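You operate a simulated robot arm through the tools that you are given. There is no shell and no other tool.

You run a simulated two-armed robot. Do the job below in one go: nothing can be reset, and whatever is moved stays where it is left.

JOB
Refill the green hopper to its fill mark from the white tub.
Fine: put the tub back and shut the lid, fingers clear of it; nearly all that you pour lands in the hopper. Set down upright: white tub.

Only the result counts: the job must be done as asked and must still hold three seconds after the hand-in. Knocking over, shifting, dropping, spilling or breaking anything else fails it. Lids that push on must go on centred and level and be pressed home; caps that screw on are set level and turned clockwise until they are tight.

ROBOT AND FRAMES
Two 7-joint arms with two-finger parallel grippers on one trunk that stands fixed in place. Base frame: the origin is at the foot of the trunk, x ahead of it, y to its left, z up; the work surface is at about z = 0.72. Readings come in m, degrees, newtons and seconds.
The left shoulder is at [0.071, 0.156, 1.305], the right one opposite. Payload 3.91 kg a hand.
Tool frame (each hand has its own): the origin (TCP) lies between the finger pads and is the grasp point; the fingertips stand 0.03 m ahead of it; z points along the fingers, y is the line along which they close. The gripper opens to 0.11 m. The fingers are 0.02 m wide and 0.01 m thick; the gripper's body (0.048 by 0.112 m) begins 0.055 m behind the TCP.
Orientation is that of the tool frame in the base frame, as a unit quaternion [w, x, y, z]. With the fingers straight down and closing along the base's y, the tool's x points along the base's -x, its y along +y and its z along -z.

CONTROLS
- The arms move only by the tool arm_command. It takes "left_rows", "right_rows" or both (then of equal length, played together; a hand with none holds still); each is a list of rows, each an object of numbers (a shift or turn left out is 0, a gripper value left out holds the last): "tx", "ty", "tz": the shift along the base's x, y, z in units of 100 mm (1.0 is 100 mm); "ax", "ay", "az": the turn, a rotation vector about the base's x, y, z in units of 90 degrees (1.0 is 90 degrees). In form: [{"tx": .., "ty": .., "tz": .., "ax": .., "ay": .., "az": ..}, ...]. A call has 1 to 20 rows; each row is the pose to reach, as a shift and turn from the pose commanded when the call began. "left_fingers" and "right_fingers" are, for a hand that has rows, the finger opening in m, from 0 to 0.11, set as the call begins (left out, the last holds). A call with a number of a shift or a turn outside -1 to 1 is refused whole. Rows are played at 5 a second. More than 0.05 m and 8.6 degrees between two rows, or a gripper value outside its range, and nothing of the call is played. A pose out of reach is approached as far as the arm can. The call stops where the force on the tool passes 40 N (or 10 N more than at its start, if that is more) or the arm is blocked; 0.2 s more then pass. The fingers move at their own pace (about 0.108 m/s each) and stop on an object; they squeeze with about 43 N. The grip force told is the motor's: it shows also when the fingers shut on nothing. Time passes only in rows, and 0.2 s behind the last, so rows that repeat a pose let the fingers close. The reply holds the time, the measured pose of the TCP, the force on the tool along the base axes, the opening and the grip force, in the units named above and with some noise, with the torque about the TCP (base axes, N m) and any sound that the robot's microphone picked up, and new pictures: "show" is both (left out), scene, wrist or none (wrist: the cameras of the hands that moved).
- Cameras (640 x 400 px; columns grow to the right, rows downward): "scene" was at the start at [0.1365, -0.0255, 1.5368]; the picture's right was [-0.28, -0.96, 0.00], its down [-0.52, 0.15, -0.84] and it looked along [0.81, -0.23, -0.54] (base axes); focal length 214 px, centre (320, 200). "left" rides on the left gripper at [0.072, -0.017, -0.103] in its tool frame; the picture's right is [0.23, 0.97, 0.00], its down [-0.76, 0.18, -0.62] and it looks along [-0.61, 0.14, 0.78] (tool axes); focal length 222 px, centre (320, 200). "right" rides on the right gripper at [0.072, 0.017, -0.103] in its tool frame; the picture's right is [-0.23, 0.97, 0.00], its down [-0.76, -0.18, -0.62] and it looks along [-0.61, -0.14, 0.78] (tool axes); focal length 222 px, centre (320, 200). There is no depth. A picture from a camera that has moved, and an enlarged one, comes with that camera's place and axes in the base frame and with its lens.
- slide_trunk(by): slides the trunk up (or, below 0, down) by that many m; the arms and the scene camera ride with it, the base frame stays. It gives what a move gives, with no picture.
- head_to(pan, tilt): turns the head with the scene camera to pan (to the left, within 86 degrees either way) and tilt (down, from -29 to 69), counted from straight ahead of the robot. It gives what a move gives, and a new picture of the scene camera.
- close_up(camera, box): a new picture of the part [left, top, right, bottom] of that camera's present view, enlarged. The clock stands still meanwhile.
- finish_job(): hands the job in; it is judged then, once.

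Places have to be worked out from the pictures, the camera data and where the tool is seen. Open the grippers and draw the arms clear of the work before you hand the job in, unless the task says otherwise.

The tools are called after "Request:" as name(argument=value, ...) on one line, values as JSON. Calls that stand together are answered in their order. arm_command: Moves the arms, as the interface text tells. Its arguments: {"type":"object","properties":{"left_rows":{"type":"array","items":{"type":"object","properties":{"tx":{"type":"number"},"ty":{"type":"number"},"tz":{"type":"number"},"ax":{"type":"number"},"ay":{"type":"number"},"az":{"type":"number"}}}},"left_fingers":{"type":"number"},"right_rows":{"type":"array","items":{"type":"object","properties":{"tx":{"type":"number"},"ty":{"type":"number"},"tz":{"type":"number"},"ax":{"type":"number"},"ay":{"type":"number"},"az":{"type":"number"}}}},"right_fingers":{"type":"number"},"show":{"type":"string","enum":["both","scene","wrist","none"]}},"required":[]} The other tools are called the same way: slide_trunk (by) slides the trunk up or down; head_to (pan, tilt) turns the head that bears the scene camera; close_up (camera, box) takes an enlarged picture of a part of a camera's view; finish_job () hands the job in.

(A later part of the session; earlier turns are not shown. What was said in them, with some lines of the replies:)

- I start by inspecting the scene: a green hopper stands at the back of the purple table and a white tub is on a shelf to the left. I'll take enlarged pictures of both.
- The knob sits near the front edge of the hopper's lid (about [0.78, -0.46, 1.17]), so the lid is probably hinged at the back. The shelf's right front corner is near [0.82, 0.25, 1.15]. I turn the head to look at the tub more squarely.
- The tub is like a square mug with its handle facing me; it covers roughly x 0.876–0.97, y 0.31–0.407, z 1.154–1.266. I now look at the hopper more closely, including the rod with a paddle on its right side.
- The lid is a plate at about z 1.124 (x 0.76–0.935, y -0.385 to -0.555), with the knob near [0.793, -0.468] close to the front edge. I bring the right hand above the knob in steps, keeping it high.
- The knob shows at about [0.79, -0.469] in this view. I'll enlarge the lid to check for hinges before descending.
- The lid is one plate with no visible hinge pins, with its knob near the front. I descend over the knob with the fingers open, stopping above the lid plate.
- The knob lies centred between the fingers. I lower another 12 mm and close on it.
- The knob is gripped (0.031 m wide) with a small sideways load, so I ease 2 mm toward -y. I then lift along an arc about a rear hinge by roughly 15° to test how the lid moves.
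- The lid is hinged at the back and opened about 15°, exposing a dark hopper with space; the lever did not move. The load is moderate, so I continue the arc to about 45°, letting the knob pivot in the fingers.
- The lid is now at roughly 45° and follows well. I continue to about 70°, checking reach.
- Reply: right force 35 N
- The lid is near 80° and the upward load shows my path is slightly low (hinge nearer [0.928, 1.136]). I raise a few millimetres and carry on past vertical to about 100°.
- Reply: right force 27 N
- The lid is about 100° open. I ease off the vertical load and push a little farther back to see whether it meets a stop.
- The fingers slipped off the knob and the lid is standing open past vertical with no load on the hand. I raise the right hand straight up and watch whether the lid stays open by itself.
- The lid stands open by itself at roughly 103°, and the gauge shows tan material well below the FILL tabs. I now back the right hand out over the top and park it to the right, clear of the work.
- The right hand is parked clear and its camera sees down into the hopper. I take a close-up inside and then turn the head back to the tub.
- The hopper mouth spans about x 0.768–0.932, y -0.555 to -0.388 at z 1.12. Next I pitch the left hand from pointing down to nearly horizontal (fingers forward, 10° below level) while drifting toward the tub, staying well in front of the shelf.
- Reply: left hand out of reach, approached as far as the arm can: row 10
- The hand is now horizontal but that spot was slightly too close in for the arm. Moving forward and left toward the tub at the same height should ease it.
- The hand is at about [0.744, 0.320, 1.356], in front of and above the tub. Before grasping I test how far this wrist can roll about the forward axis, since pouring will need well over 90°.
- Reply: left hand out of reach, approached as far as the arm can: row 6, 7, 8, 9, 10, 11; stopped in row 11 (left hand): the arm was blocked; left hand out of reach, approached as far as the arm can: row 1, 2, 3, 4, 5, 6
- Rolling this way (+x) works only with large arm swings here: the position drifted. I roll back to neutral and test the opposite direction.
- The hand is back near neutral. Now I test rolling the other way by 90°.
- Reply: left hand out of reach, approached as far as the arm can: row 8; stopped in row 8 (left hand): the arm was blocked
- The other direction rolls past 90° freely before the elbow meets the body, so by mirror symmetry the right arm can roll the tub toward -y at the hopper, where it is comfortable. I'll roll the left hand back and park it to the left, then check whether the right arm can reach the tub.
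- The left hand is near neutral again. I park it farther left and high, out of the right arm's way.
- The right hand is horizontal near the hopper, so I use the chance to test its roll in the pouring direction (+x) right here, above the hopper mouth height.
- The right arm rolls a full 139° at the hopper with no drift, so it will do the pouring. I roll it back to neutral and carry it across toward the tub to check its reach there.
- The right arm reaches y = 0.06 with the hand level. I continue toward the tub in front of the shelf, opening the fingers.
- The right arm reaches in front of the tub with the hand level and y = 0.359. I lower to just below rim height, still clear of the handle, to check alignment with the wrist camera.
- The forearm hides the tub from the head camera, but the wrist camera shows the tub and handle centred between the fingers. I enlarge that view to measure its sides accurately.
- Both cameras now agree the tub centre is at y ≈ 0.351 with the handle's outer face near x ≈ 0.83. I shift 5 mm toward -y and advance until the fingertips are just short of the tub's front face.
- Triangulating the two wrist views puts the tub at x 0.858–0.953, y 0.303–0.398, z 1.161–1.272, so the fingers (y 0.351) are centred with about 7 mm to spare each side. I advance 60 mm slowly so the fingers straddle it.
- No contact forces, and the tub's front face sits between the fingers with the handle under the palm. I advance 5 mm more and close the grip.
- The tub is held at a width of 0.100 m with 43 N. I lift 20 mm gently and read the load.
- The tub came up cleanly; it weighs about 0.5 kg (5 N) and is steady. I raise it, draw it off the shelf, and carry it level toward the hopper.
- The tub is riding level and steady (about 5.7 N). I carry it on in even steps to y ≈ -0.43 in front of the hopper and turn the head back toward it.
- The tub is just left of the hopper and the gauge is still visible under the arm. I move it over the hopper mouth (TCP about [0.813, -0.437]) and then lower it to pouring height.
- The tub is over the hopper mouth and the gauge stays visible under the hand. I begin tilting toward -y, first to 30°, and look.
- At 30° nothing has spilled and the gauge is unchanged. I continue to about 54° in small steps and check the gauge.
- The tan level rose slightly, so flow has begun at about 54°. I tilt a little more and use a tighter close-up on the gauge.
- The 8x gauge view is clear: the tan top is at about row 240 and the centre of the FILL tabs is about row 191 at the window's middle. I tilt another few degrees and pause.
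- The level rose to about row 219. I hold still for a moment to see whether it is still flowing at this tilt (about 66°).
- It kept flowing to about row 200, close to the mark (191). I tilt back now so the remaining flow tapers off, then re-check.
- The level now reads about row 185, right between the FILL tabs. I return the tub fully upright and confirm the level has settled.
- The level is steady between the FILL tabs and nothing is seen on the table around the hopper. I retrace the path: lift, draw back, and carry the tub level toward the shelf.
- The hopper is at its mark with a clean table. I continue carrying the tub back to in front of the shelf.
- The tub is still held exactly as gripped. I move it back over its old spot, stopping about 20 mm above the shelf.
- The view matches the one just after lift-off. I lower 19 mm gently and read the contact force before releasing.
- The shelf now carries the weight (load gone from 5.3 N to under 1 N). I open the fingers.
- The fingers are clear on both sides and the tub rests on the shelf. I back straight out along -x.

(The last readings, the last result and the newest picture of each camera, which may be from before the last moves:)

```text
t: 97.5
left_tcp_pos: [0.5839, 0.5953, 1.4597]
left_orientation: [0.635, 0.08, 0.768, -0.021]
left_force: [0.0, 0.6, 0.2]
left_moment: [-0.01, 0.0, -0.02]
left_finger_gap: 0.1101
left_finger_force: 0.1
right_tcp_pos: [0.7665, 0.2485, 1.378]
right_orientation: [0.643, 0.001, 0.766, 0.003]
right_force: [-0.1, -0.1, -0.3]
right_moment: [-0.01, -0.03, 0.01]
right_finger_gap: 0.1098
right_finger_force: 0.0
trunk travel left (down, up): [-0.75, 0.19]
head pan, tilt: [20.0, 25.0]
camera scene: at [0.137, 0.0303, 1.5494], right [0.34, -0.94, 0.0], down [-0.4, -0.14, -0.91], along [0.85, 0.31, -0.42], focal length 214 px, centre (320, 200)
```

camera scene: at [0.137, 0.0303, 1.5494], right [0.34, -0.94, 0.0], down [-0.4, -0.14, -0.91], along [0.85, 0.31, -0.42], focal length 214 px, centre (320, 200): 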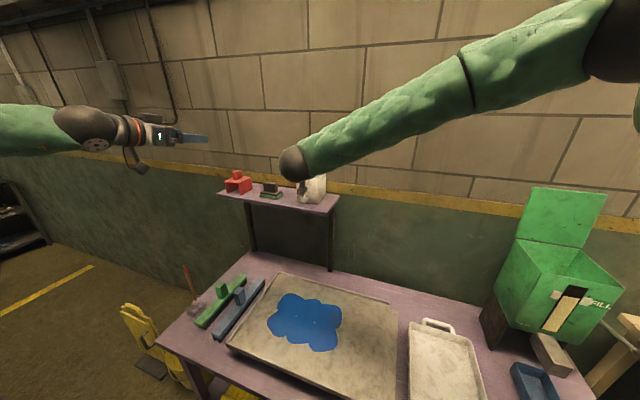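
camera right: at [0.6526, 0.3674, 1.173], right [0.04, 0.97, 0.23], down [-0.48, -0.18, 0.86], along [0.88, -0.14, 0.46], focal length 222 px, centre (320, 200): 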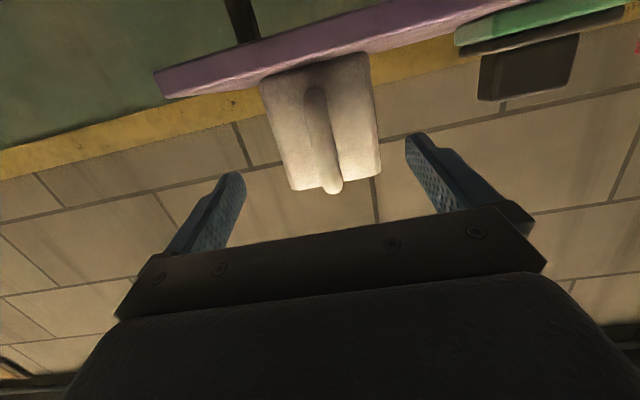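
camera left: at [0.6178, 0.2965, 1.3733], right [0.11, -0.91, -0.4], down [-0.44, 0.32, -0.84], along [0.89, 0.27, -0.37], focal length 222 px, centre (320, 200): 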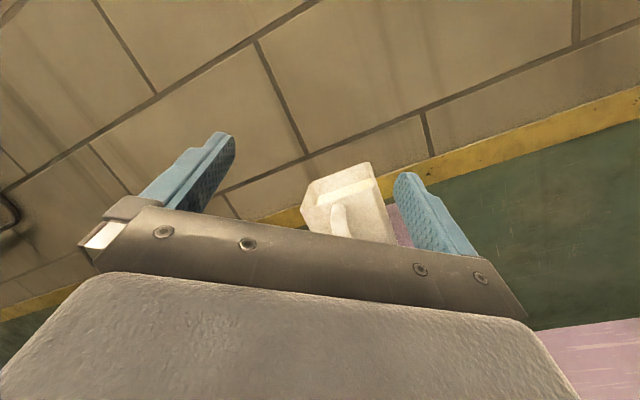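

The tub stands upright back on its spot. Now for the lid: I bring the right hand back toward the hopper, turning it to point down again so I can take the knob from behind the open lid.

Request:
arm_command(right_rows=[{"ty": -0.3, "ay": 0.04}, {"ty": -0.6, "ay": 0.08}, {"ty": -1.0, "ay": 0.127, "tz": 0.2}], right_fingers=0.07, show="none")

Request:
arm_command(right_rows=[{"ty": -0.3, "ay": 0.04}, {"ty": -0.6, "ay": 0.08}, {"ty": -1.0, "ay": 0.127, "tz": 0.2}], show="none")

Request:
arm_command(right_rows=[{"ty": -0.3, "ay": 0.04}, {"ty": -0.6, "ay": 0.08}, {"ty": -1.0, "ay": 0.127, "tz": 0.2}], show="none")

Request:
arm_command(right_rows=[{"ty": -0.3, "ay": 0.04}, {"ty": -0.6, "ay": 0.08}, {"ty": -1.0, "ay": 0.127}], show="none")

Request:
arm_command(right_rows=[{"ty": -0.3, "ay": 0.04}, {"ty": -0.6, "ay": 0.08}, {"ty": -1.0, "ay": 0.127}], show="none")

Request:
arm_command(right_rows=[{"ty": -0.3, "ay": 0.04}, {"ty": -0.6, "ay": 0.08}, {"ty": -1.0, "ay": 0.127}], show="none")

Request:
head_to(pan=-30, tilt=25)

```text
t: 98.3
left_tcp_pos: [0.5833, 0.5945, 1.4593]
left_orientation: [0.635, 0.08, 0.768, -0.021]
left_force: [-0.5, 0.5, 0.6]
left_moment: [-0.01, 0.02, 0.04]
left_finger_gap: 0.1101
left_finger_force: 0.0
right_tcp_pos: [0.7674, 0.1477, 1.3978]
right_orientation: [0.563, 0.001, 0.826, 0.003]
right_force: [0.8, -0.4, 0.2]
right_moment: [0.01, 0.03, 0.01]
right_finger_gap: 0.0701
right_finger_force: 0.0
trunk travel left (down, up): [-0.75, 0.19]
head pan, tilt: [20.0, 25.0]
```

```text
t: 99.1
left_tcp_pos: [0.5823, 0.595, 1.4609]
left_orientation: [0.635, 0.08, 0.768, -0.022]
left_force: [-0.9, 0.3, -0.6]
left_moment: [0.01, 0.0, 0.03]
left_finger_gap: 0.11
left_finger_force: 0.0
right_tcp_pos: [0.7672, 0.05, 1.4171]
right_orientation: [0.478, 0.002, 0.879, 0.003]
right_force: [0.7, -0.1, 0.2]
right_moment: [0.01, 0.03, -0.01]
right_finger_gap: 0.07
right_finger_force: 0.0
trunk travel left (down, up): [-0.75, 0.19]
head pan, tilt: [20.0, 25.0]
```

```text
t: 99.9
left_tcp_pos: [0.5824, 0.5951, 1.459]
left_orientation: [0.635, 0.08, 0.768, -0.021]
left_force: [0.1, -0.4, 0.3]
left_moment: [0.03, -0.03, 0.0]
left_finger_gap: 0.11
left_finger_force: 0.1
right_tcp_pos: [0.7681, -0.0493, 1.4367]
right_orientation: [0.388, 0.0, 0.922, 0.003]
right_force: [0.3, 0.0, 0.1]
right_moment: [0.02, 0.0, 0.04]
right_finger_gap: 0.0698
right_finger_force: 0.1
trunk travel left (down, up): [-0.75, 0.19]
head pan, tilt: [20.0, 25.0]
```

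```text
t: 100.7
left_tcp_pos: [0.5828, 0.5952, 1.4587]
left_orientation: [0.636, 0.08, 0.768, -0.021]
left_force: [-0.3, -0.3, 0.2]
left_moment: [-0.03, 0.0, 0.0]
left_finger_gap: 0.1098
left_finger_force: 0.0
right_tcp_pos: [0.7679, -0.1501, 1.4356]
right_orientation: [0.294, 0.002, 0.956, 0.001]
right_force: [0.2, -0.6, -0.3]
right_moment: [0.01, 0.04, 0.0]
right_finger_gap: 0.0699
right_finger_force: 0.0
trunk travel left (down, up): [-0.75, 0.19]
head pan, tilt: [20.0, 25.0]
```

```text
t: 101.5
left_tcp_pos: [0.5834, 0.5954, 1.4594]
left_orientation: [0.636, 0.079, 0.767, -0.022]
left_force: [0.0, 0.0, -0.6]
left_moment: [0.01, 0.02, 0.01]
left_finger_gap: 0.1099
left_finger_force: 0.0
right_tcp_pos: [0.7672, -0.2495, 1.4367]
right_orientation: [0.197, 0.002, 0.98, 0.001]
right_force: [0.3, -0.2, 0.5]
right_moment: [0.03, 0.01, -0.03]
right_finger_gap: 0.0699
right_finger_force: 0.0
trunk travel left (down, up): [-0.75, 0.19]
head pan, tilt: [20.0, 25.0]
```

```text
t: 102.3
left_tcp_pos: [0.5829, 0.5947, 1.4604]
left_orientation: [0.635, 0.08, 0.768, -0.022]
left_force: [0.7, 0.5, 0.4]
left_moment: [0.01, 0.02, 0.0]
left_finger_gap: 0.11
left_finger_force: 0.0
right_tcp_pos: [0.7668, -0.3509, 1.4362]
right_orientation: [0.099, 0.002, 0.995, 0.001]
right_force: [0.0, 0.6, -0.1]
right_moment: [0.01, 0.02, 0.02]
right_finger_gap: 0.0701
right_finger_force: 0.0
trunk travel left (down, up): [-0.75, 0.19]
head pan, tilt: [20.0, 25.0]
```

```text
t: 103.5
left_tcp_pos: [0.584, 0.5959, 1.459]
left_orientation: [0.635, 0.081, 0.768, -0.023]
left_force: [-0.4, 0.8, 0.6]
left_moment: [-0.01, 0.01, 0.01]
left_finger_gap: 0.1098
left_finger_force: 0.1
right_tcp_pos: [0.7671, -0.349, 1.4366]
right_orientation: [0.101, 0.003, 0.995, 0.0]
right_force: [0.0, 0.0, 0.1]
right_moment: [-0.01, -0.01, 0.0]
right_finger_gap: 0.0701
right_finger_force: 0.0
trunk travel left (down, up): [-0.75, 0.19]
head pan, tilt: [-30.0, 25.0]
camera scene: at [0.1305, -0.0465, 1.5494], right [-0.5, -0.87, 0.0], down [-0.37, 0.21, -0.91], along [0.79, -0.45, -0.42], focal length 214 px, centre (320, 200)
```

scene: 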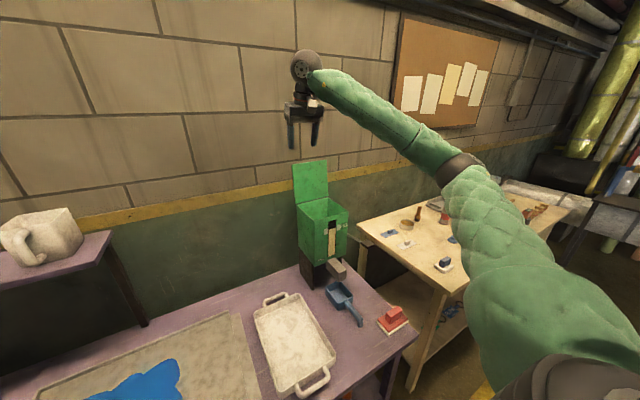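

The hand is nearly pointing down again. I finish the turn, line up at y = -0.469 and move over and just behind the open lid, staying above its top edge.

Request:
arm_command(right_rows=[{"ty": -0.3, "ay": 0.04}, {"ty": -0.6, "ay": 0.08}, {"ty": -1.0, "ay": 0.127}], show="none")

Request:
arm_command(right_rows=[{"tx": 0.35, "ty": -0.1}, {"tx": 0.7, "ty": -0.2}, {"tx": 1.0, "ty": -0.2}], show="none")

Request:
arm_command(right_rows=[{"tx": 0.35}, {"tx": 0.7}, {"tx": 1.0}], show="none")

Request:
arm_command(right_rows=[{"tx": 0.12, "tz": -0.2}, {"tx": 0.12, "tz": -0.4}, {"tx": 0.12, "tz": -0.4}], show="both")

Request:
close_up(camera="right", box=[180, 20, 460, 200])

```text
t: 104.3
left_tcp_pos: [0.5825, 0.5959, 1.46]
left_orientation: [0.637, 0.079, 0.767, -0.022]
left_force: [0.4, 0.0, -0.2]
left_moment: [0.0, 0.03, -0.04]
left_finger_gap: 0.1099
left_finger_force: 0.1
right_tcp_pos: [0.7663, -0.45, 1.437]
right_orientation: [0.0, 0.002, 1.0, 0.001]
right_force: [-0.5, 0.0, 1.1]
right_moment: [-0.02, -0.01, 0.02]
right_finger_gap: 0.0697
right_finger_force: 0.0
trunk travel left (down, up): [-0.75, 0.19]
head pan, tilt: [-30.0, 25.0]
```

```text
t: 105.1
left_tcp_pos: [0.5857, 0.5967, 1.459]
left_orientation: [0.636, 0.078, 0.768, -0.022]
left_force: [-0.1, -0.6, 0.2]
left_moment: [-0.01, 0.02, -0.04]
left_finger_gap: 0.1097
left_finger_force: 0.0
right_tcp_pos: [0.8691, -0.4689, 1.4373]
right_orientation: [0.0, 0.002, 1.0, 0.001]
right_force: [0.5, -0.5, -0.2]
right_moment: [0.01, 0.0, 0.01]
right_finger_gap: 0.0702
right_finger_force: 0.0
trunk travel left (down, up): [-0.75, 0.19]
head pan, tilt: [-30.0, 25.0]
```

```text
t: 105.9
left_tcp_pos: [0.5834, 0.5961, 1.459]
left_orientation: [0.636, 0.079, 0.768, -0.023]
left_force: [-0.3, 0.5, 0.3]
left_moment: [0.02, 0.0, -0.02]
left_finger_gap: 0.11
left_finger_force: 0.1
right_tcp_pos: [0.9683, -0.4703, 1.4373]
right_orientation: [0.0, 0.002, 1.0, 0.002]
right_force: [-0.1, 0.0, 0.0]
right_moment: [-0.02, -0.03, 0.02]
right_finger_gap: 0.0701
right_finger_force: 0.0
trunk travel left (down, up): [-0.75, 0.19]
head pan, tilt: [-30.0, 25.0]
```

```text
t: 106.7
left_tcp_pos: [0.5842, 0.597, 1.4588]
left_orientation: [0.636, 0.079, 0.767, -0.022]
left_force: [-0.6, 0.1, -0.7]
left_moment: [0.0, 0.03, -0.02]
left_finger_gap: 0.11
left_finger_force: 0.0
right_tcp_pos: [0.981, -0.4693, 1.3963]
right_orientation: [0.0, 0.003, 1.0, 0.001]
right_force: [-0.7, -0.6, -0.6]
right_moment: [0.02, -0.01, 0.02]
right_finger_gap: 0.0699
right_finger_force: 0.1
trunk travel left (down, up): [-0.75, 0.19]
head pan, tilt: [-30.0, 25.0]
camera scene: at [0.13, -0.0462, 1.5495], right [-0.5, -0.87, 0.0], down [-0.37, 0.21, -0.91], along [0.78, -0.45, -0.42], focal length 214 px, centre (320, 200)
camera right: at [0.9082, -0.453, 1.5002], right [0.23, 0.97, 0.0], down [0.76, -0.18, 0.62], along [0.61, -0.14, -0.78], focal length 222 px, centre (320, 200)
```

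scene: 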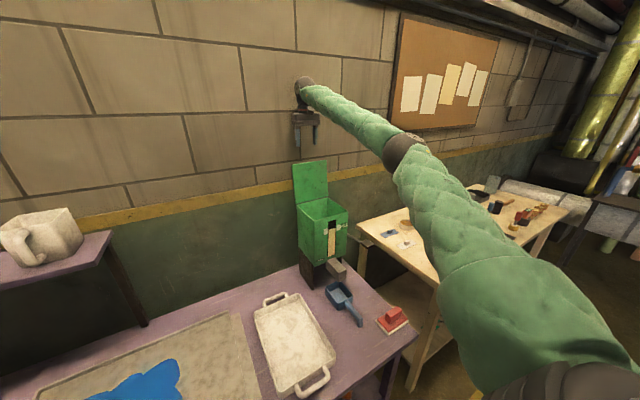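
right: 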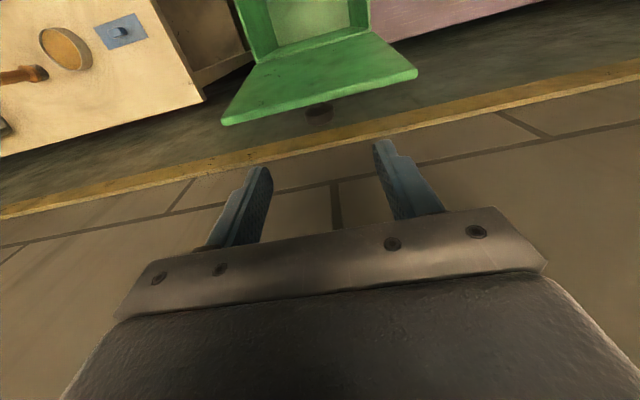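

```text
2.22 times, centred on (320, 110) of right
camera zoom: at [0.9082, -0.453, 1.5002], right [0.23, 0.97, 0.0], down [0.76, -0.18, 0.62], along [0.61, -0.14, -0.78], focal length 494 px, centre (320, 400)
```

zoom: 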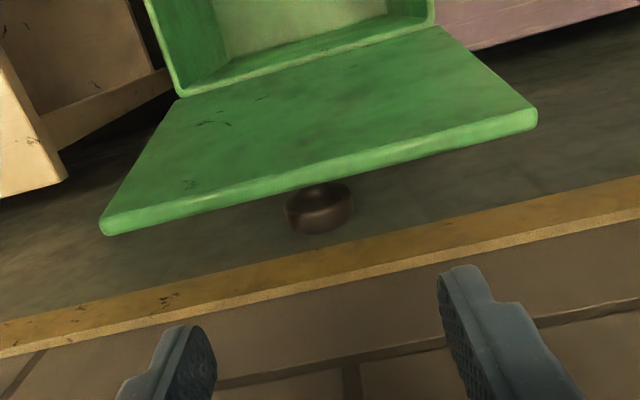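

The lid stands at about 97°, and the knob's head is near [0.985, -0.470, 1.256], just behind the lid. I lower the open fingers around it from above, clear of the lid's edge.

Request:
arm_command(right_rows=[{"tx": 0.04, "tz": -0.3}, {"tx": 0.04, "tz": -0.6}, {"tx": 0.04, "tz": -0.9}, {"tx": 0.04, "tz": -1.0}], show="wrist")

Request:
close_up(camera="right", box=[180, 60, 460, 240])

```text
t: 107.7
left_tcp_pos: [0.5841, 0.5945, 1.4591]
left_orientation: [0.636, 0.079, 0.767, -0.022]
left_force: [0.3, -0.3, 0.2]
left_moment: [-0.01, 0.03, 0.0]
left_finger_gap: 0.1098
left_finger_force: 0.1
right_tcp_pos: [0.9859, -0.4718, 1.2961]
right_orientation: [0.0, 0.003, 1.0, 0.0]
right_force: [-1.3, 0.7, 0.3]
right_moment: [0.0, 0.01, 0.01]
right_finger_gap: 0.0701
right_finger_force: 0.1
trunk travel left (down, up): [-0.75, 0.19]
head pan, tilt: [-30.0, 25.0]
camera right: at [0.9126, -0.4545, 1.3999], right [0.23, 0.97, 0.0], down [0.76, -0.18, 0.62], along [0.61, -0.14, -0.78], focal length 222 px, centre (320, 200)
```

right: 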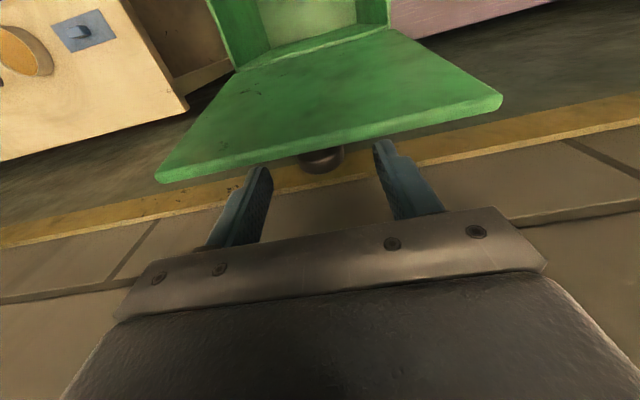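

```text
2.22 times, centred on (320, 150) of right
camera zoom: at [0.9126, -0.4545, 1.3999], right [0.23, 0.97, 0.0], down [0.76, -0.18, 0.62], along [0.61, -0.14, -0.78], focal length 494 px, centre (320, 311)
```

zoom: 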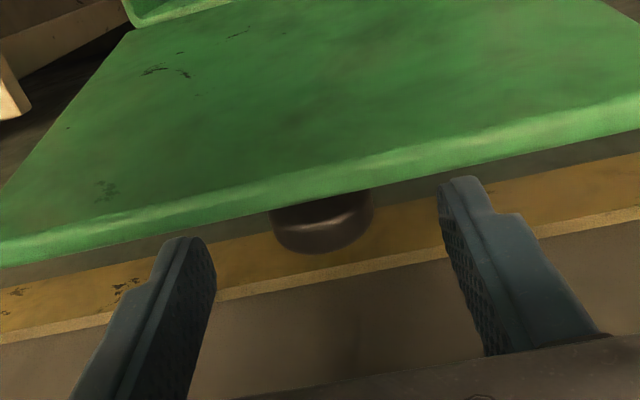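

Both views put the knob head at about [0.984, -0.471, 1.255] and the lid's top rear edge at [0.963, 1.298]. I lower the last 32 mm and close on the knob.

Request:
arm_command(right_rows=[{"tx": -0.02, "tz": -0.16}, {"tx": -0.02, "tz": -0.32}, {"tx": -0.02, "tz": -0.32}], show="wrist")

Request:
arm_command(right_rows=[{}, {}, {}, {}], right_fingers=0.0, show="wrist")

```text
t: 108.5
left_tcp_pos: [0.5839, 0.5961, 1.4591]
left_orientation: [0.636, 0.08, 0.768, -0.022]
left_force: [0.5, 0.8, 0.7]
left_moment: [-0.01, 0.0, 0.03]
left_finger_gap: 0.1099
left_finger_force: 0.0
right_tcp_pos: [0.9831, -0.4696, 1.2648]
right_orientation: [0.001, 0.002, 1.0, 0.001]
right_force: [-0.1, -0.2, -0.6]
right_moment: [-0.01, 0.06, -0.01]
right_finger_gap: 0.07
right_finger_force: 0.0
trunk travel left (down, up): [-0.75, 0.19]
head pan, tilt: [-30.0, 25.0]
camera right: at [0.9103, -0.4528, 1.3687], right [0.23, 0.97, 0.0], down [0.76, -0.18, 0.62], along [0.61, -0.14, -0.78], focal length 222 px, centre (320, 200)
```

right: 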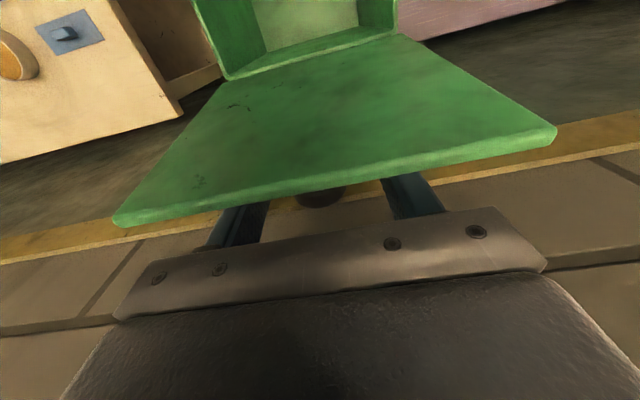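

```text
t: 109.5
left_tcp_pos: [0.5845, 0.5958, 1.4589]
left_orientation: [0.636, 0.08, 0.767, -0.023]
left_force: [-0.4, -0.2, 0.0]
left_moment: [0.03, 0.03, -0.01]
left_finger_gap: 0.1099
left_finger_force: 0.0
right_tcp_pos: [0.9838, -0.4699, 1.2647]
right_orientation: [0.0, 0.003, 1.0, 0.0]
right_force: [0.8, 2.2, -1.7]
right_moment: [0.02, -0.09, -0.05]
right_finger_gap: 0.0313
right_finger_force: 44.6
trunk travel left (down, up): [-0.75, 0.19]
head pan, tilt: [-30.0, 25.0]
camera right: at [0.9108, -0.4531, 1.368], right [0.23, 0.97, 0.0], down [0.76, -0.18, 0.62], along [0.61, -0.14, -0.78], focal length 222 px, centre (320, 200)
```

right: 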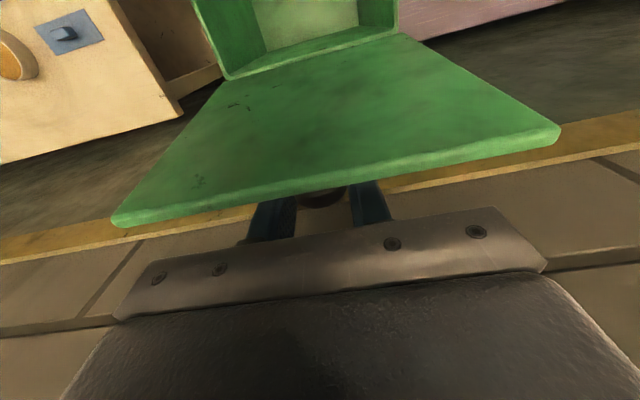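

The knob is firmly held (0.031 m) with almost no side load. I now reverse the opening arc about the hinge, first bringing the lid past vertical.

Request:
arm_command(right_rows=[{"tx": -0.137, "tz": 0.048}, {"tx": -0.281, "tz": 0.083}, {"tx": -0.404, "tz": 0.101}, {"tx": -0.528, "tz": 0.108}, {"tx": -0.652, "tz": 0.103}], show="wrist")

Request:
close_up(camera="scene", box=[250, 110, 410, 250])

```text
t: 110.7
left_tcp_pos: [0.5865, 0.5946, 1.4575]
left_orientation: [0.635, 0.079, 0.768, -0.021]
left_force: [0.5, 0.5, 0.3]
left_moment: [0.01, 0.0, -0.01]
left_finger_gap: 0.1098
left_finger_force: 0.0
right_tcp_pos: [0.9193, -0.4698, 1.2729]
right_orientation: [-0.001, 0.002, 1.0, 0.001]
right_force: [10.2, -0.2, -16.7]
right_moment: [-0.06, -1.29, 0.08]
right_finger_gap: 0.0315
right_finger_force: 44.9
trunk travel left (down, up): [-0.75, 0.19]
head pan, tilt: [-30.0, 25.0]
camera right: at [0.8477, -0.4532, 1.3754], right [0.23, 0.97, 0.0], down [0.76, -0.18, 0.62], along [0.6, -0.14, -0.78], focal length 222 px, centre (320, 200)
```

right: 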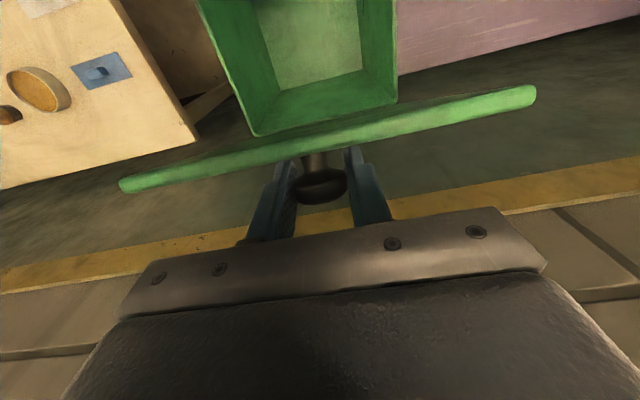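

```text
2.86 times, centred on (330, 180) of scene
camera zoom: at [0.1336, -0.0478, 1.549], right [-0.5, -0.87, 0.0], down [-0.37, 0.21, -0.91], along [0.78, -0.45, -0.42], focal length 613 px, centre (291, 257)
```

zoom: 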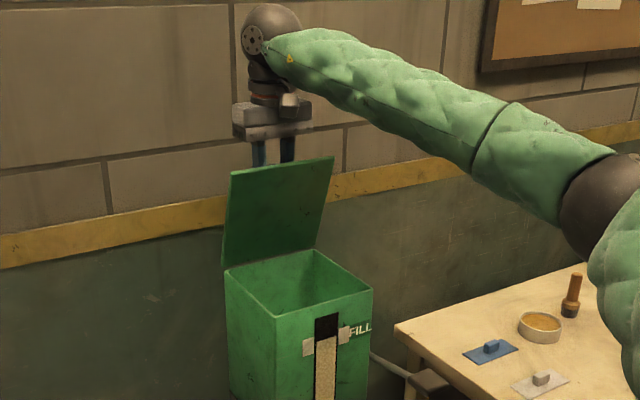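

The lid follows; it is now at about 72° with a modest load showing my path 2–3 mm high. I continue the arc with that correction.

Request:
arm_command(right_rows=[{"tx": -0.124, "tz": -0.045}, {"tx": -0.246, "tz": -0.071}, {"tx": -0.365, "tz": -0.106}, {"tx": -0.481, "tz": -0.153}, {"tx": -0.592, "tz": -0.209}, {"tx": -0.699, "tz": -0.275}, {"tx": -0.799, "tz": -0.35}], show="wrist")

Request:
close_up(camera="scene", box=[250, 110, 410, 250])

```text
t: 112.3
left_tcp_pos: [0.5877, 0.5954, 1.4577]
left_orientation: [0.635, 0.079, 0.768, -0.021]
left_force: [0.6, 0.6, 0.6]
left_moment: [-0.03, -0.02, 0.0]
left_finger_gap: 0.1101
left_finger_force: 0.0
right_tcp_pos: [0.8404, -0.47, 1.2395]
right_orientation: [-0.001, 0.002, 1.0, 0.002]
right_force: [20.3, -4.1, -9.4]
right_moment: [-0.22, -1.43, 0.18]
right_finger_gap: 0.0317
right_finger_force: 44.7
trunk travel left (down, up): [-0.75, 0.19]
head pan, tilt: [-30.0, 25.0]
camera right: at [0.7676, -0.4532, 1.3419], right [0.23, 0.97, 0.0], down [0.76, -0.18, 0.62], along [0.6, -0.14, -0.78], focal length 222 px, centre (320, 200)
```

right: 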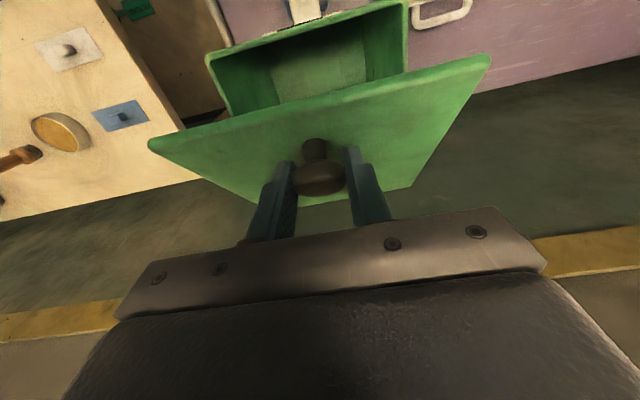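

```text
2.86 times, centred on (330, 180) of scene
camera zoom: at [0.1339, -0.0475, 1.549], right [-0.5, -0.87, 0.0], down [-0.37, 0.21, -0.91], along [0.78, -0.45, -0.42], focal length 613 px, centre (291, 257)
```

zoom: 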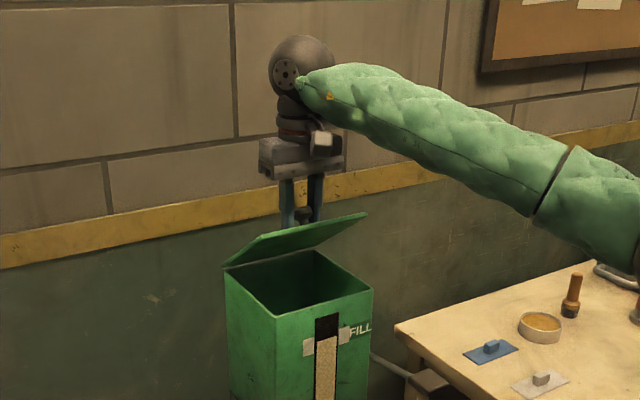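

The lid is at about 37° with some inward pull on the hand, so I tighten the arc by about 3 mm and lower it to nearly closed.

Request:
arm_command(right_rows=[{"tx": -0.072, "tz": -0.105}, {"tx": -0.156, "tz": -0.194}, {"tx": -0.232, "tz": -0.291}, {"tx": -0.299, "tz": -0.394}, {"tx": -0.358, "tz": -0.503}, {"tx": -0.406, "tz": -0.616}], show="wrist")

Request:
close_up(camera="scene", box=[250, 130, 410, 250])

```text
t: 113.7
left_tcp_pos: [0.586, 0.5968, 1.4597]
left_orientation: [0.635, 0.08, 0.768, -0.022]
left_force: [0.1, 1.1, 0.2]
left_moment: [0.0, 0.03, 0.0]
left_finger_gap: 0.1101
left_finger_force: 0.1
right_tcp_pos: [0.7977, -0.4693, 1.1779]
right_orientation: [-0.001, 0.002, 1.0, 0.001]
right_force: [20.8, -6.4, 2.0]
right_moment: [-0.02, -1.42, 0.06]
right_finger_gap: 0.0314
right_finger_force: 45.3
trunk travel left (down, up): [-0.75, 0.19]
head pan, tilt: [-30.0, 25.0]
camera right: at [0.7247, -0.4532, 1.2813], right [0.23, 0.97, 0.0], down [0.76, -0.18, 0.62], along [0.61, -0.14, -0.78], focal length 222 px, centre (320, 200)
```

right: 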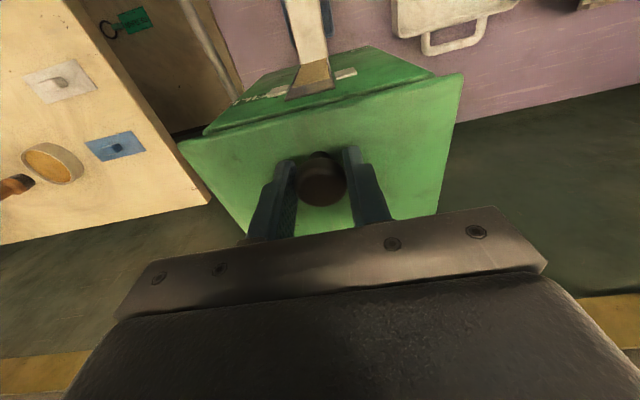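

```text
3.33 times, centred on (330, 190) of scene
camera zoom: at [0.1326, -0.0473, 1.5492], right [-0.5, -0.87, 0.0], down [-0.37, 0.21, -0.91], along [0.78, -0.45, -0.42], focal length 715 px, centre (287, 233)
```

zoom: 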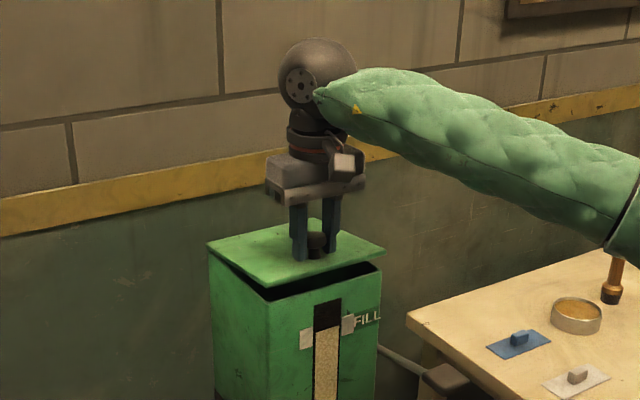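

The lid's front edge is only about a centimetre above the rim. I lower the last bit in small steps, watching the force.

Request:
arm_command(right_rows=[{"tx": -0.01, "tz": -0.04}, {"tx": -0.02, "tz": -0.08}, {"tx": -0.03, "tz": -0.11}, {"tx": -0.035, "tz": -0.135}], show="none")

Request:
close_up(camera="scene", box=[280, 170, 380, 240])

```text
t: 114.7
left_tcp_pos: [0.5855, 0.5954, 1.4582]
left_orientation: [0.635, 0.08, 0.768, -0.022]
left_force: [0.4, 0.3, -0.7]
left_moment: [0.0, 0.0, -0.02]
left_finger_gap: 0.1098
left_finger_force: 0.2
right_tcp_pos: [0.7934, -0.471, 1.1647]
right_orientation: [0.0, 0.003, 1.0, 0.002]
right_force: [17.2, -8.0, 3.7]
right_moment: [-0.1, -1.42, -0.05]
right_finger_gap: 0.031
right_finger_force: 44.8
trunk travel left (down, up): [-0.75, 0.19]
head pan, tilt: [-30.0, 25.0]
```

```text
5.71 times, centred on (330, 205) of scene
camera zoom: at [0.132, -0.0474, 1.5492], right [-0.5, -0.87, 0.0], down [-0.37, 0.21, -0.91], along [0.78, -0.45, -0.42], focal length 1226 px, centre (263, 171)
```

zoom: 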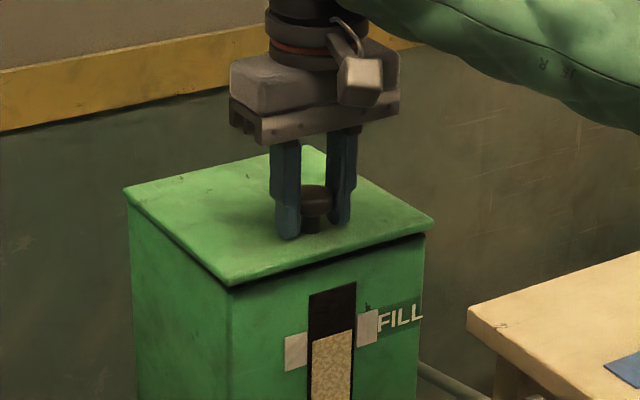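

The lid looks nearly flush. I lower a few more millimetres to seat it.

Request:
arm_command(right_rows=[{"tx": -0.01, "tz": -0.02}, {"tx": -0.015, "tz": -0.04}, {"tx": -0.015, "tz": -0.05}], show="none")

Request:
close_up(camera="scene", box=[280, 170, 380, 240])

```text
t: 115.5
left_tcp_pos: [0.5845, 0.5959, 1.4597]
left_orientation: [0.636, 0.079, 0.768, -0.021]
left_force: [0.8, 0.0, -0.1]
left_moment: [0.0, 0.0, -0.04]
left_finger_gap: 0.1098
left_finger_force: 0.0
right_tcp_pos: [0.7926, -0.4691, 1.1599]
right_orientation: [0.0, 0.003, 1.0, 0.001]
right_force: [11.7, -9.8, 6.2]
right_moment: [-0.08, -1.42, -0.04]
right_finger_gap: 0.0313
right_finger_force: 45.0
trunk travel left (down, up): [-0.75, 0.19]
head pan, tilt: [-30.0, 25.0]
```

```text
5.71 times, centred on (330, 205) of scene
camera zoom: at [0.1311, -0.0473, 1.5493], right [-0.5, -0.87, 0.0], down [-0.37, 0.21, -0.91], along [0.78, -0.45, -0.42], focal length 1226 px, centre (263, 171)
```

zoom: 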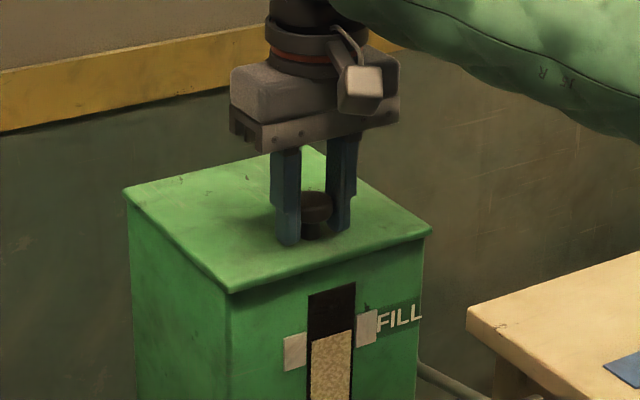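

The lid appears shut, with only a light upward reaction. I open the fingers so it settles under its own weight, then lift away.

Request:
arm_command(right_rows=[{}, {}, {}], right_fingers=0.07, show="none")

Request:
arm_command(right_rows=[{"tz": 0.2}, {"tz": 0.5}, {"tz": 0.8}, {"tz": 1.0}], show="both")

Request:
close_up(camera="scene", box=[280, 170, 380, 240])

Request:
close_up(camera="right", box=[180, 0, 460, 240])

```text
t: 116.3
left_tcp_pos: [0.5833, 0.5967, 1.459]
left_orientation: [0.636, 0.079, 0.767, -0.022]
left_force: [0.8, -0.8, 0.4]
left_moment: [-0.05, 0.0, -0.01]
left_finger_gap: 0.11
left_finger_force: 0.0
right_tcp_pos: [0.7911, -0.4697, 1.161]
right_orientation: [0.001, 0.002, 1.0, 0.0]
right_force: [-0.1, 0.0, 0.0]
right_moment: [-0.01, -0.03, -0.02]
right_finger_gap: 0.0702
right_finger_force: 0.0
trunk travel left (down, up): [-0.75, 0.19]
head pan, tilt: [-30.0, 25.0]
```

```text
t: 117.3
left_tcp_pos: [0.5841, 0.5951, 1.4597]
left_orientation: [0.636, 0.08, 0.767, -0.023]
left_force: [-0.9, -0.6, -0.3]
left_moment: [0.0, 0.0, -0.02]
left_finger_gap: 0.1099
left_finger_force: 0.0
right_tcp_pos: [0.7924, -0.4698, 1.2617]
right_orientation: [0.0, 0.003, 1.0, 0.002]
right_force: [0.3, -0.6, 0.4]
right_moment: [0.01, -0.01, -0.04]
right_finger_gap: 0.0702
right_finger_force: 0.0
trunk travel left (down, up): [-0.75, 0.19]
head pan, tilt: [-30.0, 25.0]
camera scene: at [0.13, -0.0463, 1.5494], right [-0.5, -0.87, 0.0], down [-0.37, 0.21, -0.91], along [0.78, -0.45, -0.42], focal length 214 px, centre (320, 200)
camera right: at [0.7182, -0.4526, 1.3643], right [0.23, 0.97, 0.0], down [0.76, -0.18, 0.62], along [0.61, -0.14, -0.78], focal length 222 px, centre (320, 200)
```

scene: 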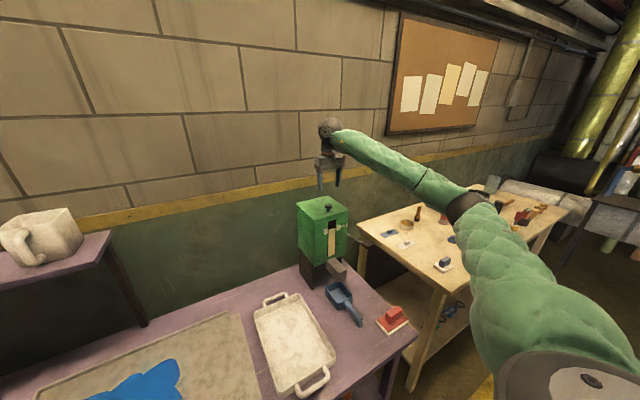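
right: 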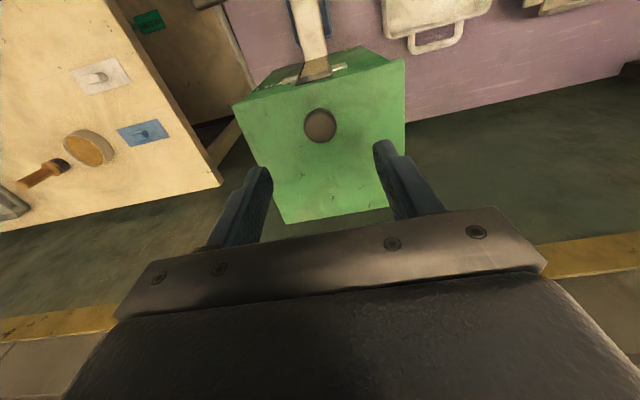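

```text
5.71 times, centred on (330, 205) of scene
camera zoom: at [0.13, -0.0463, 1.5494], right [-0.5, -0.87, 0.0], down [-0.37, 0.21, -0.91], along [0.78, -0.45, -0.42], focal length 1226 px, centre (263, 171)
```

zoom: 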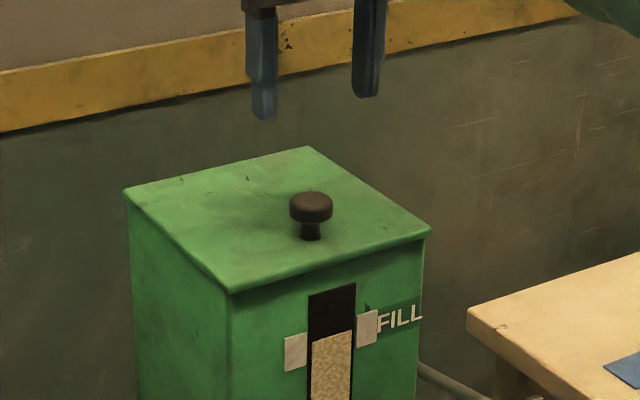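

```text
1.67 times, centred on (320, 120) of right
camera zoom: at [0.7182, -0.4526, 1.3643], right [0.23, 0.97, 0.0], down [0.76, -0.18, 0.62], along [0.61, -0.14, -0.78], focal length 370 px, centre (320, 333)
```

zoom: 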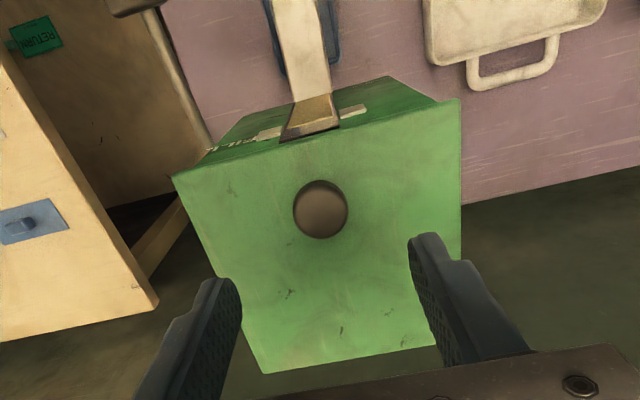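

The lid is shut flush and the gauge level sits right at the FILL tabs. I draw the right hand back and away, then check the tub and the whole scene.

Request:
arm_command(right_rows=[{"tz": 0.35}, {"tz": 0.7, "tx": -0.1}, {"tz": 1.0, "tx": -0.4}, {"tz": 1.0, "tx": -0.7}, {"tz": 1.0, "tx": -1.0}], show="none")

Request:
arm_command(right_rows=[{"tz": 0.2, "tx": -0.3, "ty": -0.2}, {"tz": 0.5, "tx": -0.6, "ty": -0.4}, {"tz": 0.7, "tx": -1.0, "ty": -0.6}], show="both")

Request:
close_up(camera="scene", box=[240, 180, 440, 350])

Request:
close_up(camera="right", box=[220, 0, 500, 220])

Request:
head_to(pan=20, tilt=25)

Request:
close_up(camera="scene", box=[220, 150, 380, 250])

```text
t: 118.5
left_tcp_pos: [0.583, 0.595, 1.4604]
left_orientation: [0.637, 0.079, 0.767, -0.022]
left_force: [-0.4, 0.3, 0.3]
left_moment: [0.0, 0.0, -0.03]
left_finger_gap: 0.1096
left_finger_force: 0.1
right_tcp_pos: [0.69, -0.4694, 1.3579]
right_orientation: [0.0, 0.002, 1.0, 0.0]
right_force: [-0.3, -0.6, -0.5]
right_moment: [0.04, 0.0, -0.02]
right_finger_gap: 0.07
right_finger_force: 0.1
trunk travel left (down, up): [-0.75, 0.19]
head pan, tilt: [-30.0, 25.0]
```

```text
t: 119.3
left_tcp_pos: [0.5839, 0.5942, 1.4603]
left_orientation: [0.636, 0.079, 0.768, -0.021]
left_force: [-0.1, 0.9, 0.7]
left_moment: [-0.02, 0.02, 0.04]
left_finger_gap: 0.1101
left_finger_force: 0.0
right_tcp_pos: [0.5926, -0.5314, 1.4294]
right_orientation: [-0.001, 0.001, 1.0, 0.001]
right_force: [0.9, -0.3, 0.4]
right_moment: [0.04, -0.01, 0.0]
right_finger_gap: 0.0699
right_finger_force: 0.1
trunk travel left (down, up): [-0.75, 0.19]
head pan, tilt: [-30.0, 25.0]
camera scene: at [0.1307, -0.0478, 1.5497], right [-0.5, -0.87, 0.0], down [-0.37, 0.21, -0.91], along [0.79, -0.45, -0.42], focal length 214 px, centre (320, 200)
camera right: at [0.5202, -0.5147, 1.5327], right [0.23, 0.97, 0.0], down [0.76, -0.18, 0.62], along [0.61, -0.14, -0.78], focal length 222 px, centre (320, 200)
```

scene: 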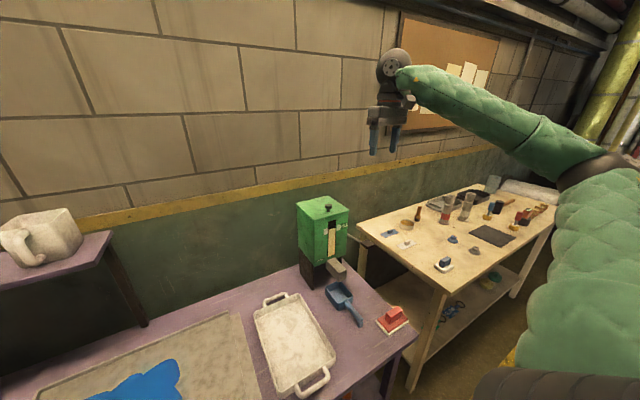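
right: 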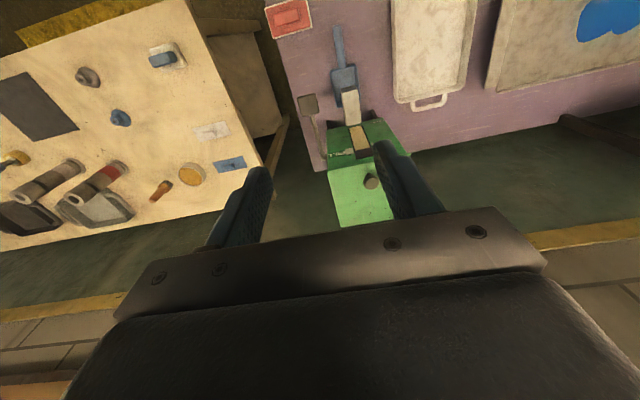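

```text
2.35 times, centred on (340, 265) of scene
camera zoom: at [0.1307, -0.0478, 1.5497], right [-0.5, -0.87, 0.0], down [-0.37, 0.21, -0.91], along [0.79, -0.45, -0.42], focal length 505 px, centre (273, 47)
```

zoom: 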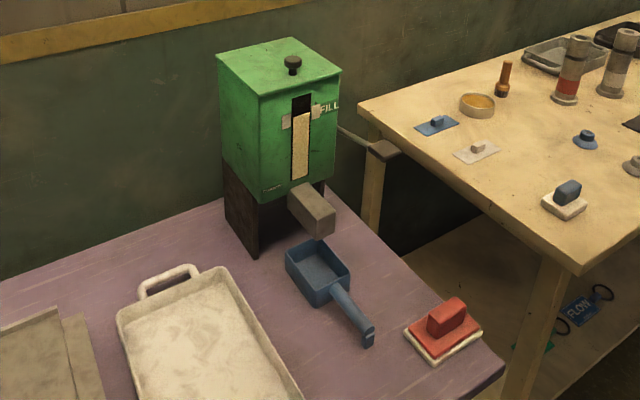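

```text
1.82 times, centred on (360, 110) of right
camera zoom: at [0.5202, -0.5147, 1.5327], right [0.23, 0.97, 0.0], down [0.76, -0.18, 0.62], along [0.61, -0.14, -0.78], focal length 404 px, centre (247, 364)
```

zoom: 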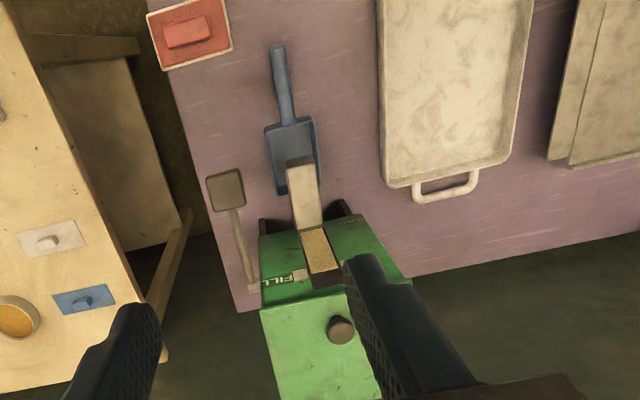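

```text
t: 120.5
left_tcp_pos: [0.5831, 0.5948, 1.4606]
left_orientation: [0.636, 0.079, 0.767, -0.021]
left_force: [0.2, 0.1, 0.2]
left_moment: [-0.02, 0.03, 0.01]
left_finger_gap: 0.1099
left_finger_force: 0.0
right_tcp_pos: [0.593, -0.5318, 1.4269]
right_orientation: [-0.002, 0.003, 1.0, 0.001]
right_force: [-0.5, 1.0, 0.1]
right_moment: [0.01, -0.01, -0.01]
right_finger_gap: 0.0701
right_finger_force: 0.1
trunk travel left (down, up): [-0.75, 0.19]
head pan, tilt: [20.0, 25.0]
camera scene: at [0.1367, 0.0308, 1.5494], right [0.34, -0.94, 0.0], down [-0.4, -0.14, -0.91], along [0.85, 0.31, -0.42], focal length 214 px, centre (320, 200)
```

scene: 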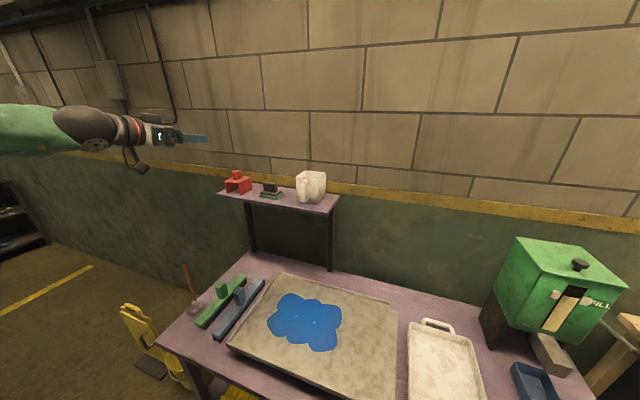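

```text
4.00 times, centred on (300, 200) of scene
camera zoom: at [0.1367, 0.0308, 1.5494], right [0.34, -0.94, 0.0], down [-0.4, -0.14, -0.91], along [0.85, 0.31, -0.42], focal length 858 px, centre (400, 200)
```

zoom: 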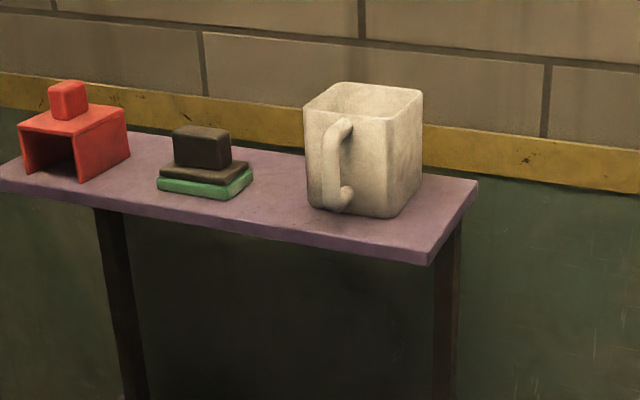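

The tub stands upright on the shelf, the lid is shut, the gauge is at the mark, and the table shows no spill. I open the right gripper fully, move it a little farther away, and take one last look at the gauge.

Request:
arm_command(right_rows=[{"tx": -0.3, "ty": -0.2}, {"tx": -0.6, "ty": -0.4}, {"tx": -0.6, "ty": -0.4}, {"tx": -0.6, "ty": -0.4}], right_fingers=0.11, show="none")

Request:
head_to(pan=-30, tilt=30)

Request:
close_up(camera="scene", box=[305, 175, 369, 225])

```text
t: 121.5
left_tcp_pos: [0.5852, 0.5949, 1.4595]
left_orientation: [0.636, 0.079, 0.767, -0.022]
left_force: [0.5, 0.6, -0.4]
left_moment: [-0.02, -0.03, 0.01]
left_finger_gap: 0.1103
left_finger_force: 0.0
right_tcp_pos: [0.5307, -0.5705, 1.4294]
right_orientation: [0.0, 0.003, 1.0, 0.0]
right_force: [-0.2, 0.0, 0.5]
right_moment: [0.0, 0.01, 0.0]
right_finger_gap: 0.1101
right_finger_force: 0.0
trunk travel left (down, up): [-0.75, 0.19]
head pan, tilt: [20.0, 25.0]
```

```text
t: 122.6
left_tcp_pos: [0.5835, 0.5951, 1.4594]
left_orientation: [0.635, 0.079, 0.768, -0.021]
left_force: [-1.0, -0.1, 0.6]
left_moment: [-0.02, -0.02, -0.01]
left_finger_gap: 0.1098
left_finger_force: 0.0
right_tcp_pos: [0.5314, -0.5706, 1.4285]
right_orientation: [0.0, 0.002, 1.0, 0.0]
right_force: [0.4, 0.5, 0.3]
right_moment: [0.02, -0.01, 0.02]
right_finger_gap: 0.1099
right_finger_force: 0.0
trunk travel left (down, up): [-0.75, 0.19]
head pan, tilt: [-30.0, 30.0]
camera scene: at [0.1293, -0.046, 1.5414], right [-0.5, -0.87, 0.0], down [-0.43, 0.25, -0.87], along [0.75, -0.43, -0.5], focal length 214 px, centre (320, 200)
```

scene: 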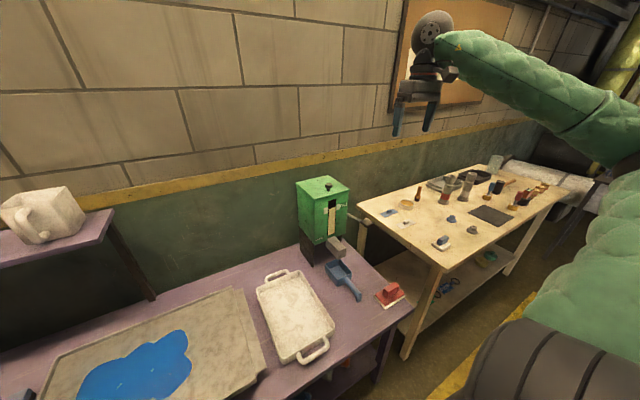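

```text
8.00 times, centred on (337, 200) of scene
camera zoom: at [0.1293, -0.046, 1.5414], right [-0.5, -0.87, 0.0], down [-0.43, 0.25, -0.87], along [0.75, -0.43, -0.5], focal length 1716 px, centre (184, 200)
```

zoom: 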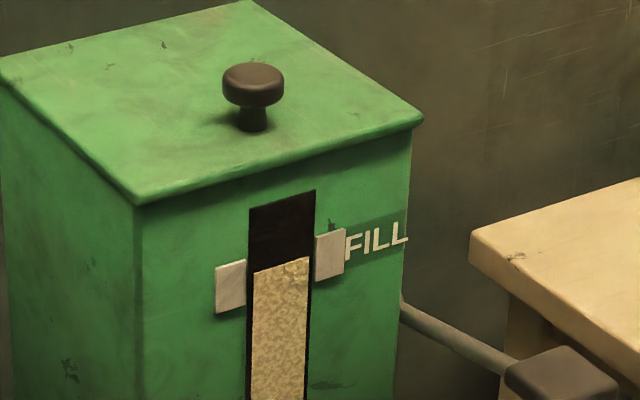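

The lid is flush, the gauge level stands between the FILL tabs, the tub is upright on its shelf, and both hands are open and clear. I hand the job in.

Request:
finish_job()

```text
The job is handed in.
```

The green hopper is filled to its FILL mark from the white tub, and I have handed the job in. I have no verdict back yet.

- **Level:** in the last close-up the gauge stood between the FILL tabs.
- **Spill:** none showed on the table around the hopper.
- **Tub:** it stands upright back on its shelf. Comparing pictures, it is about 1 to 1.5 cm deeper on the shelf than it was. The palm probably nudged the handle while I was gripping it.
- **Lid:** I lowered it by the knob and released it. It looked flush, with the fingers well clear.
- **Arms:** both grippers are open and clear of the work.

I did not touch the lever on the hopper's right side. Everything else looked unmoved.
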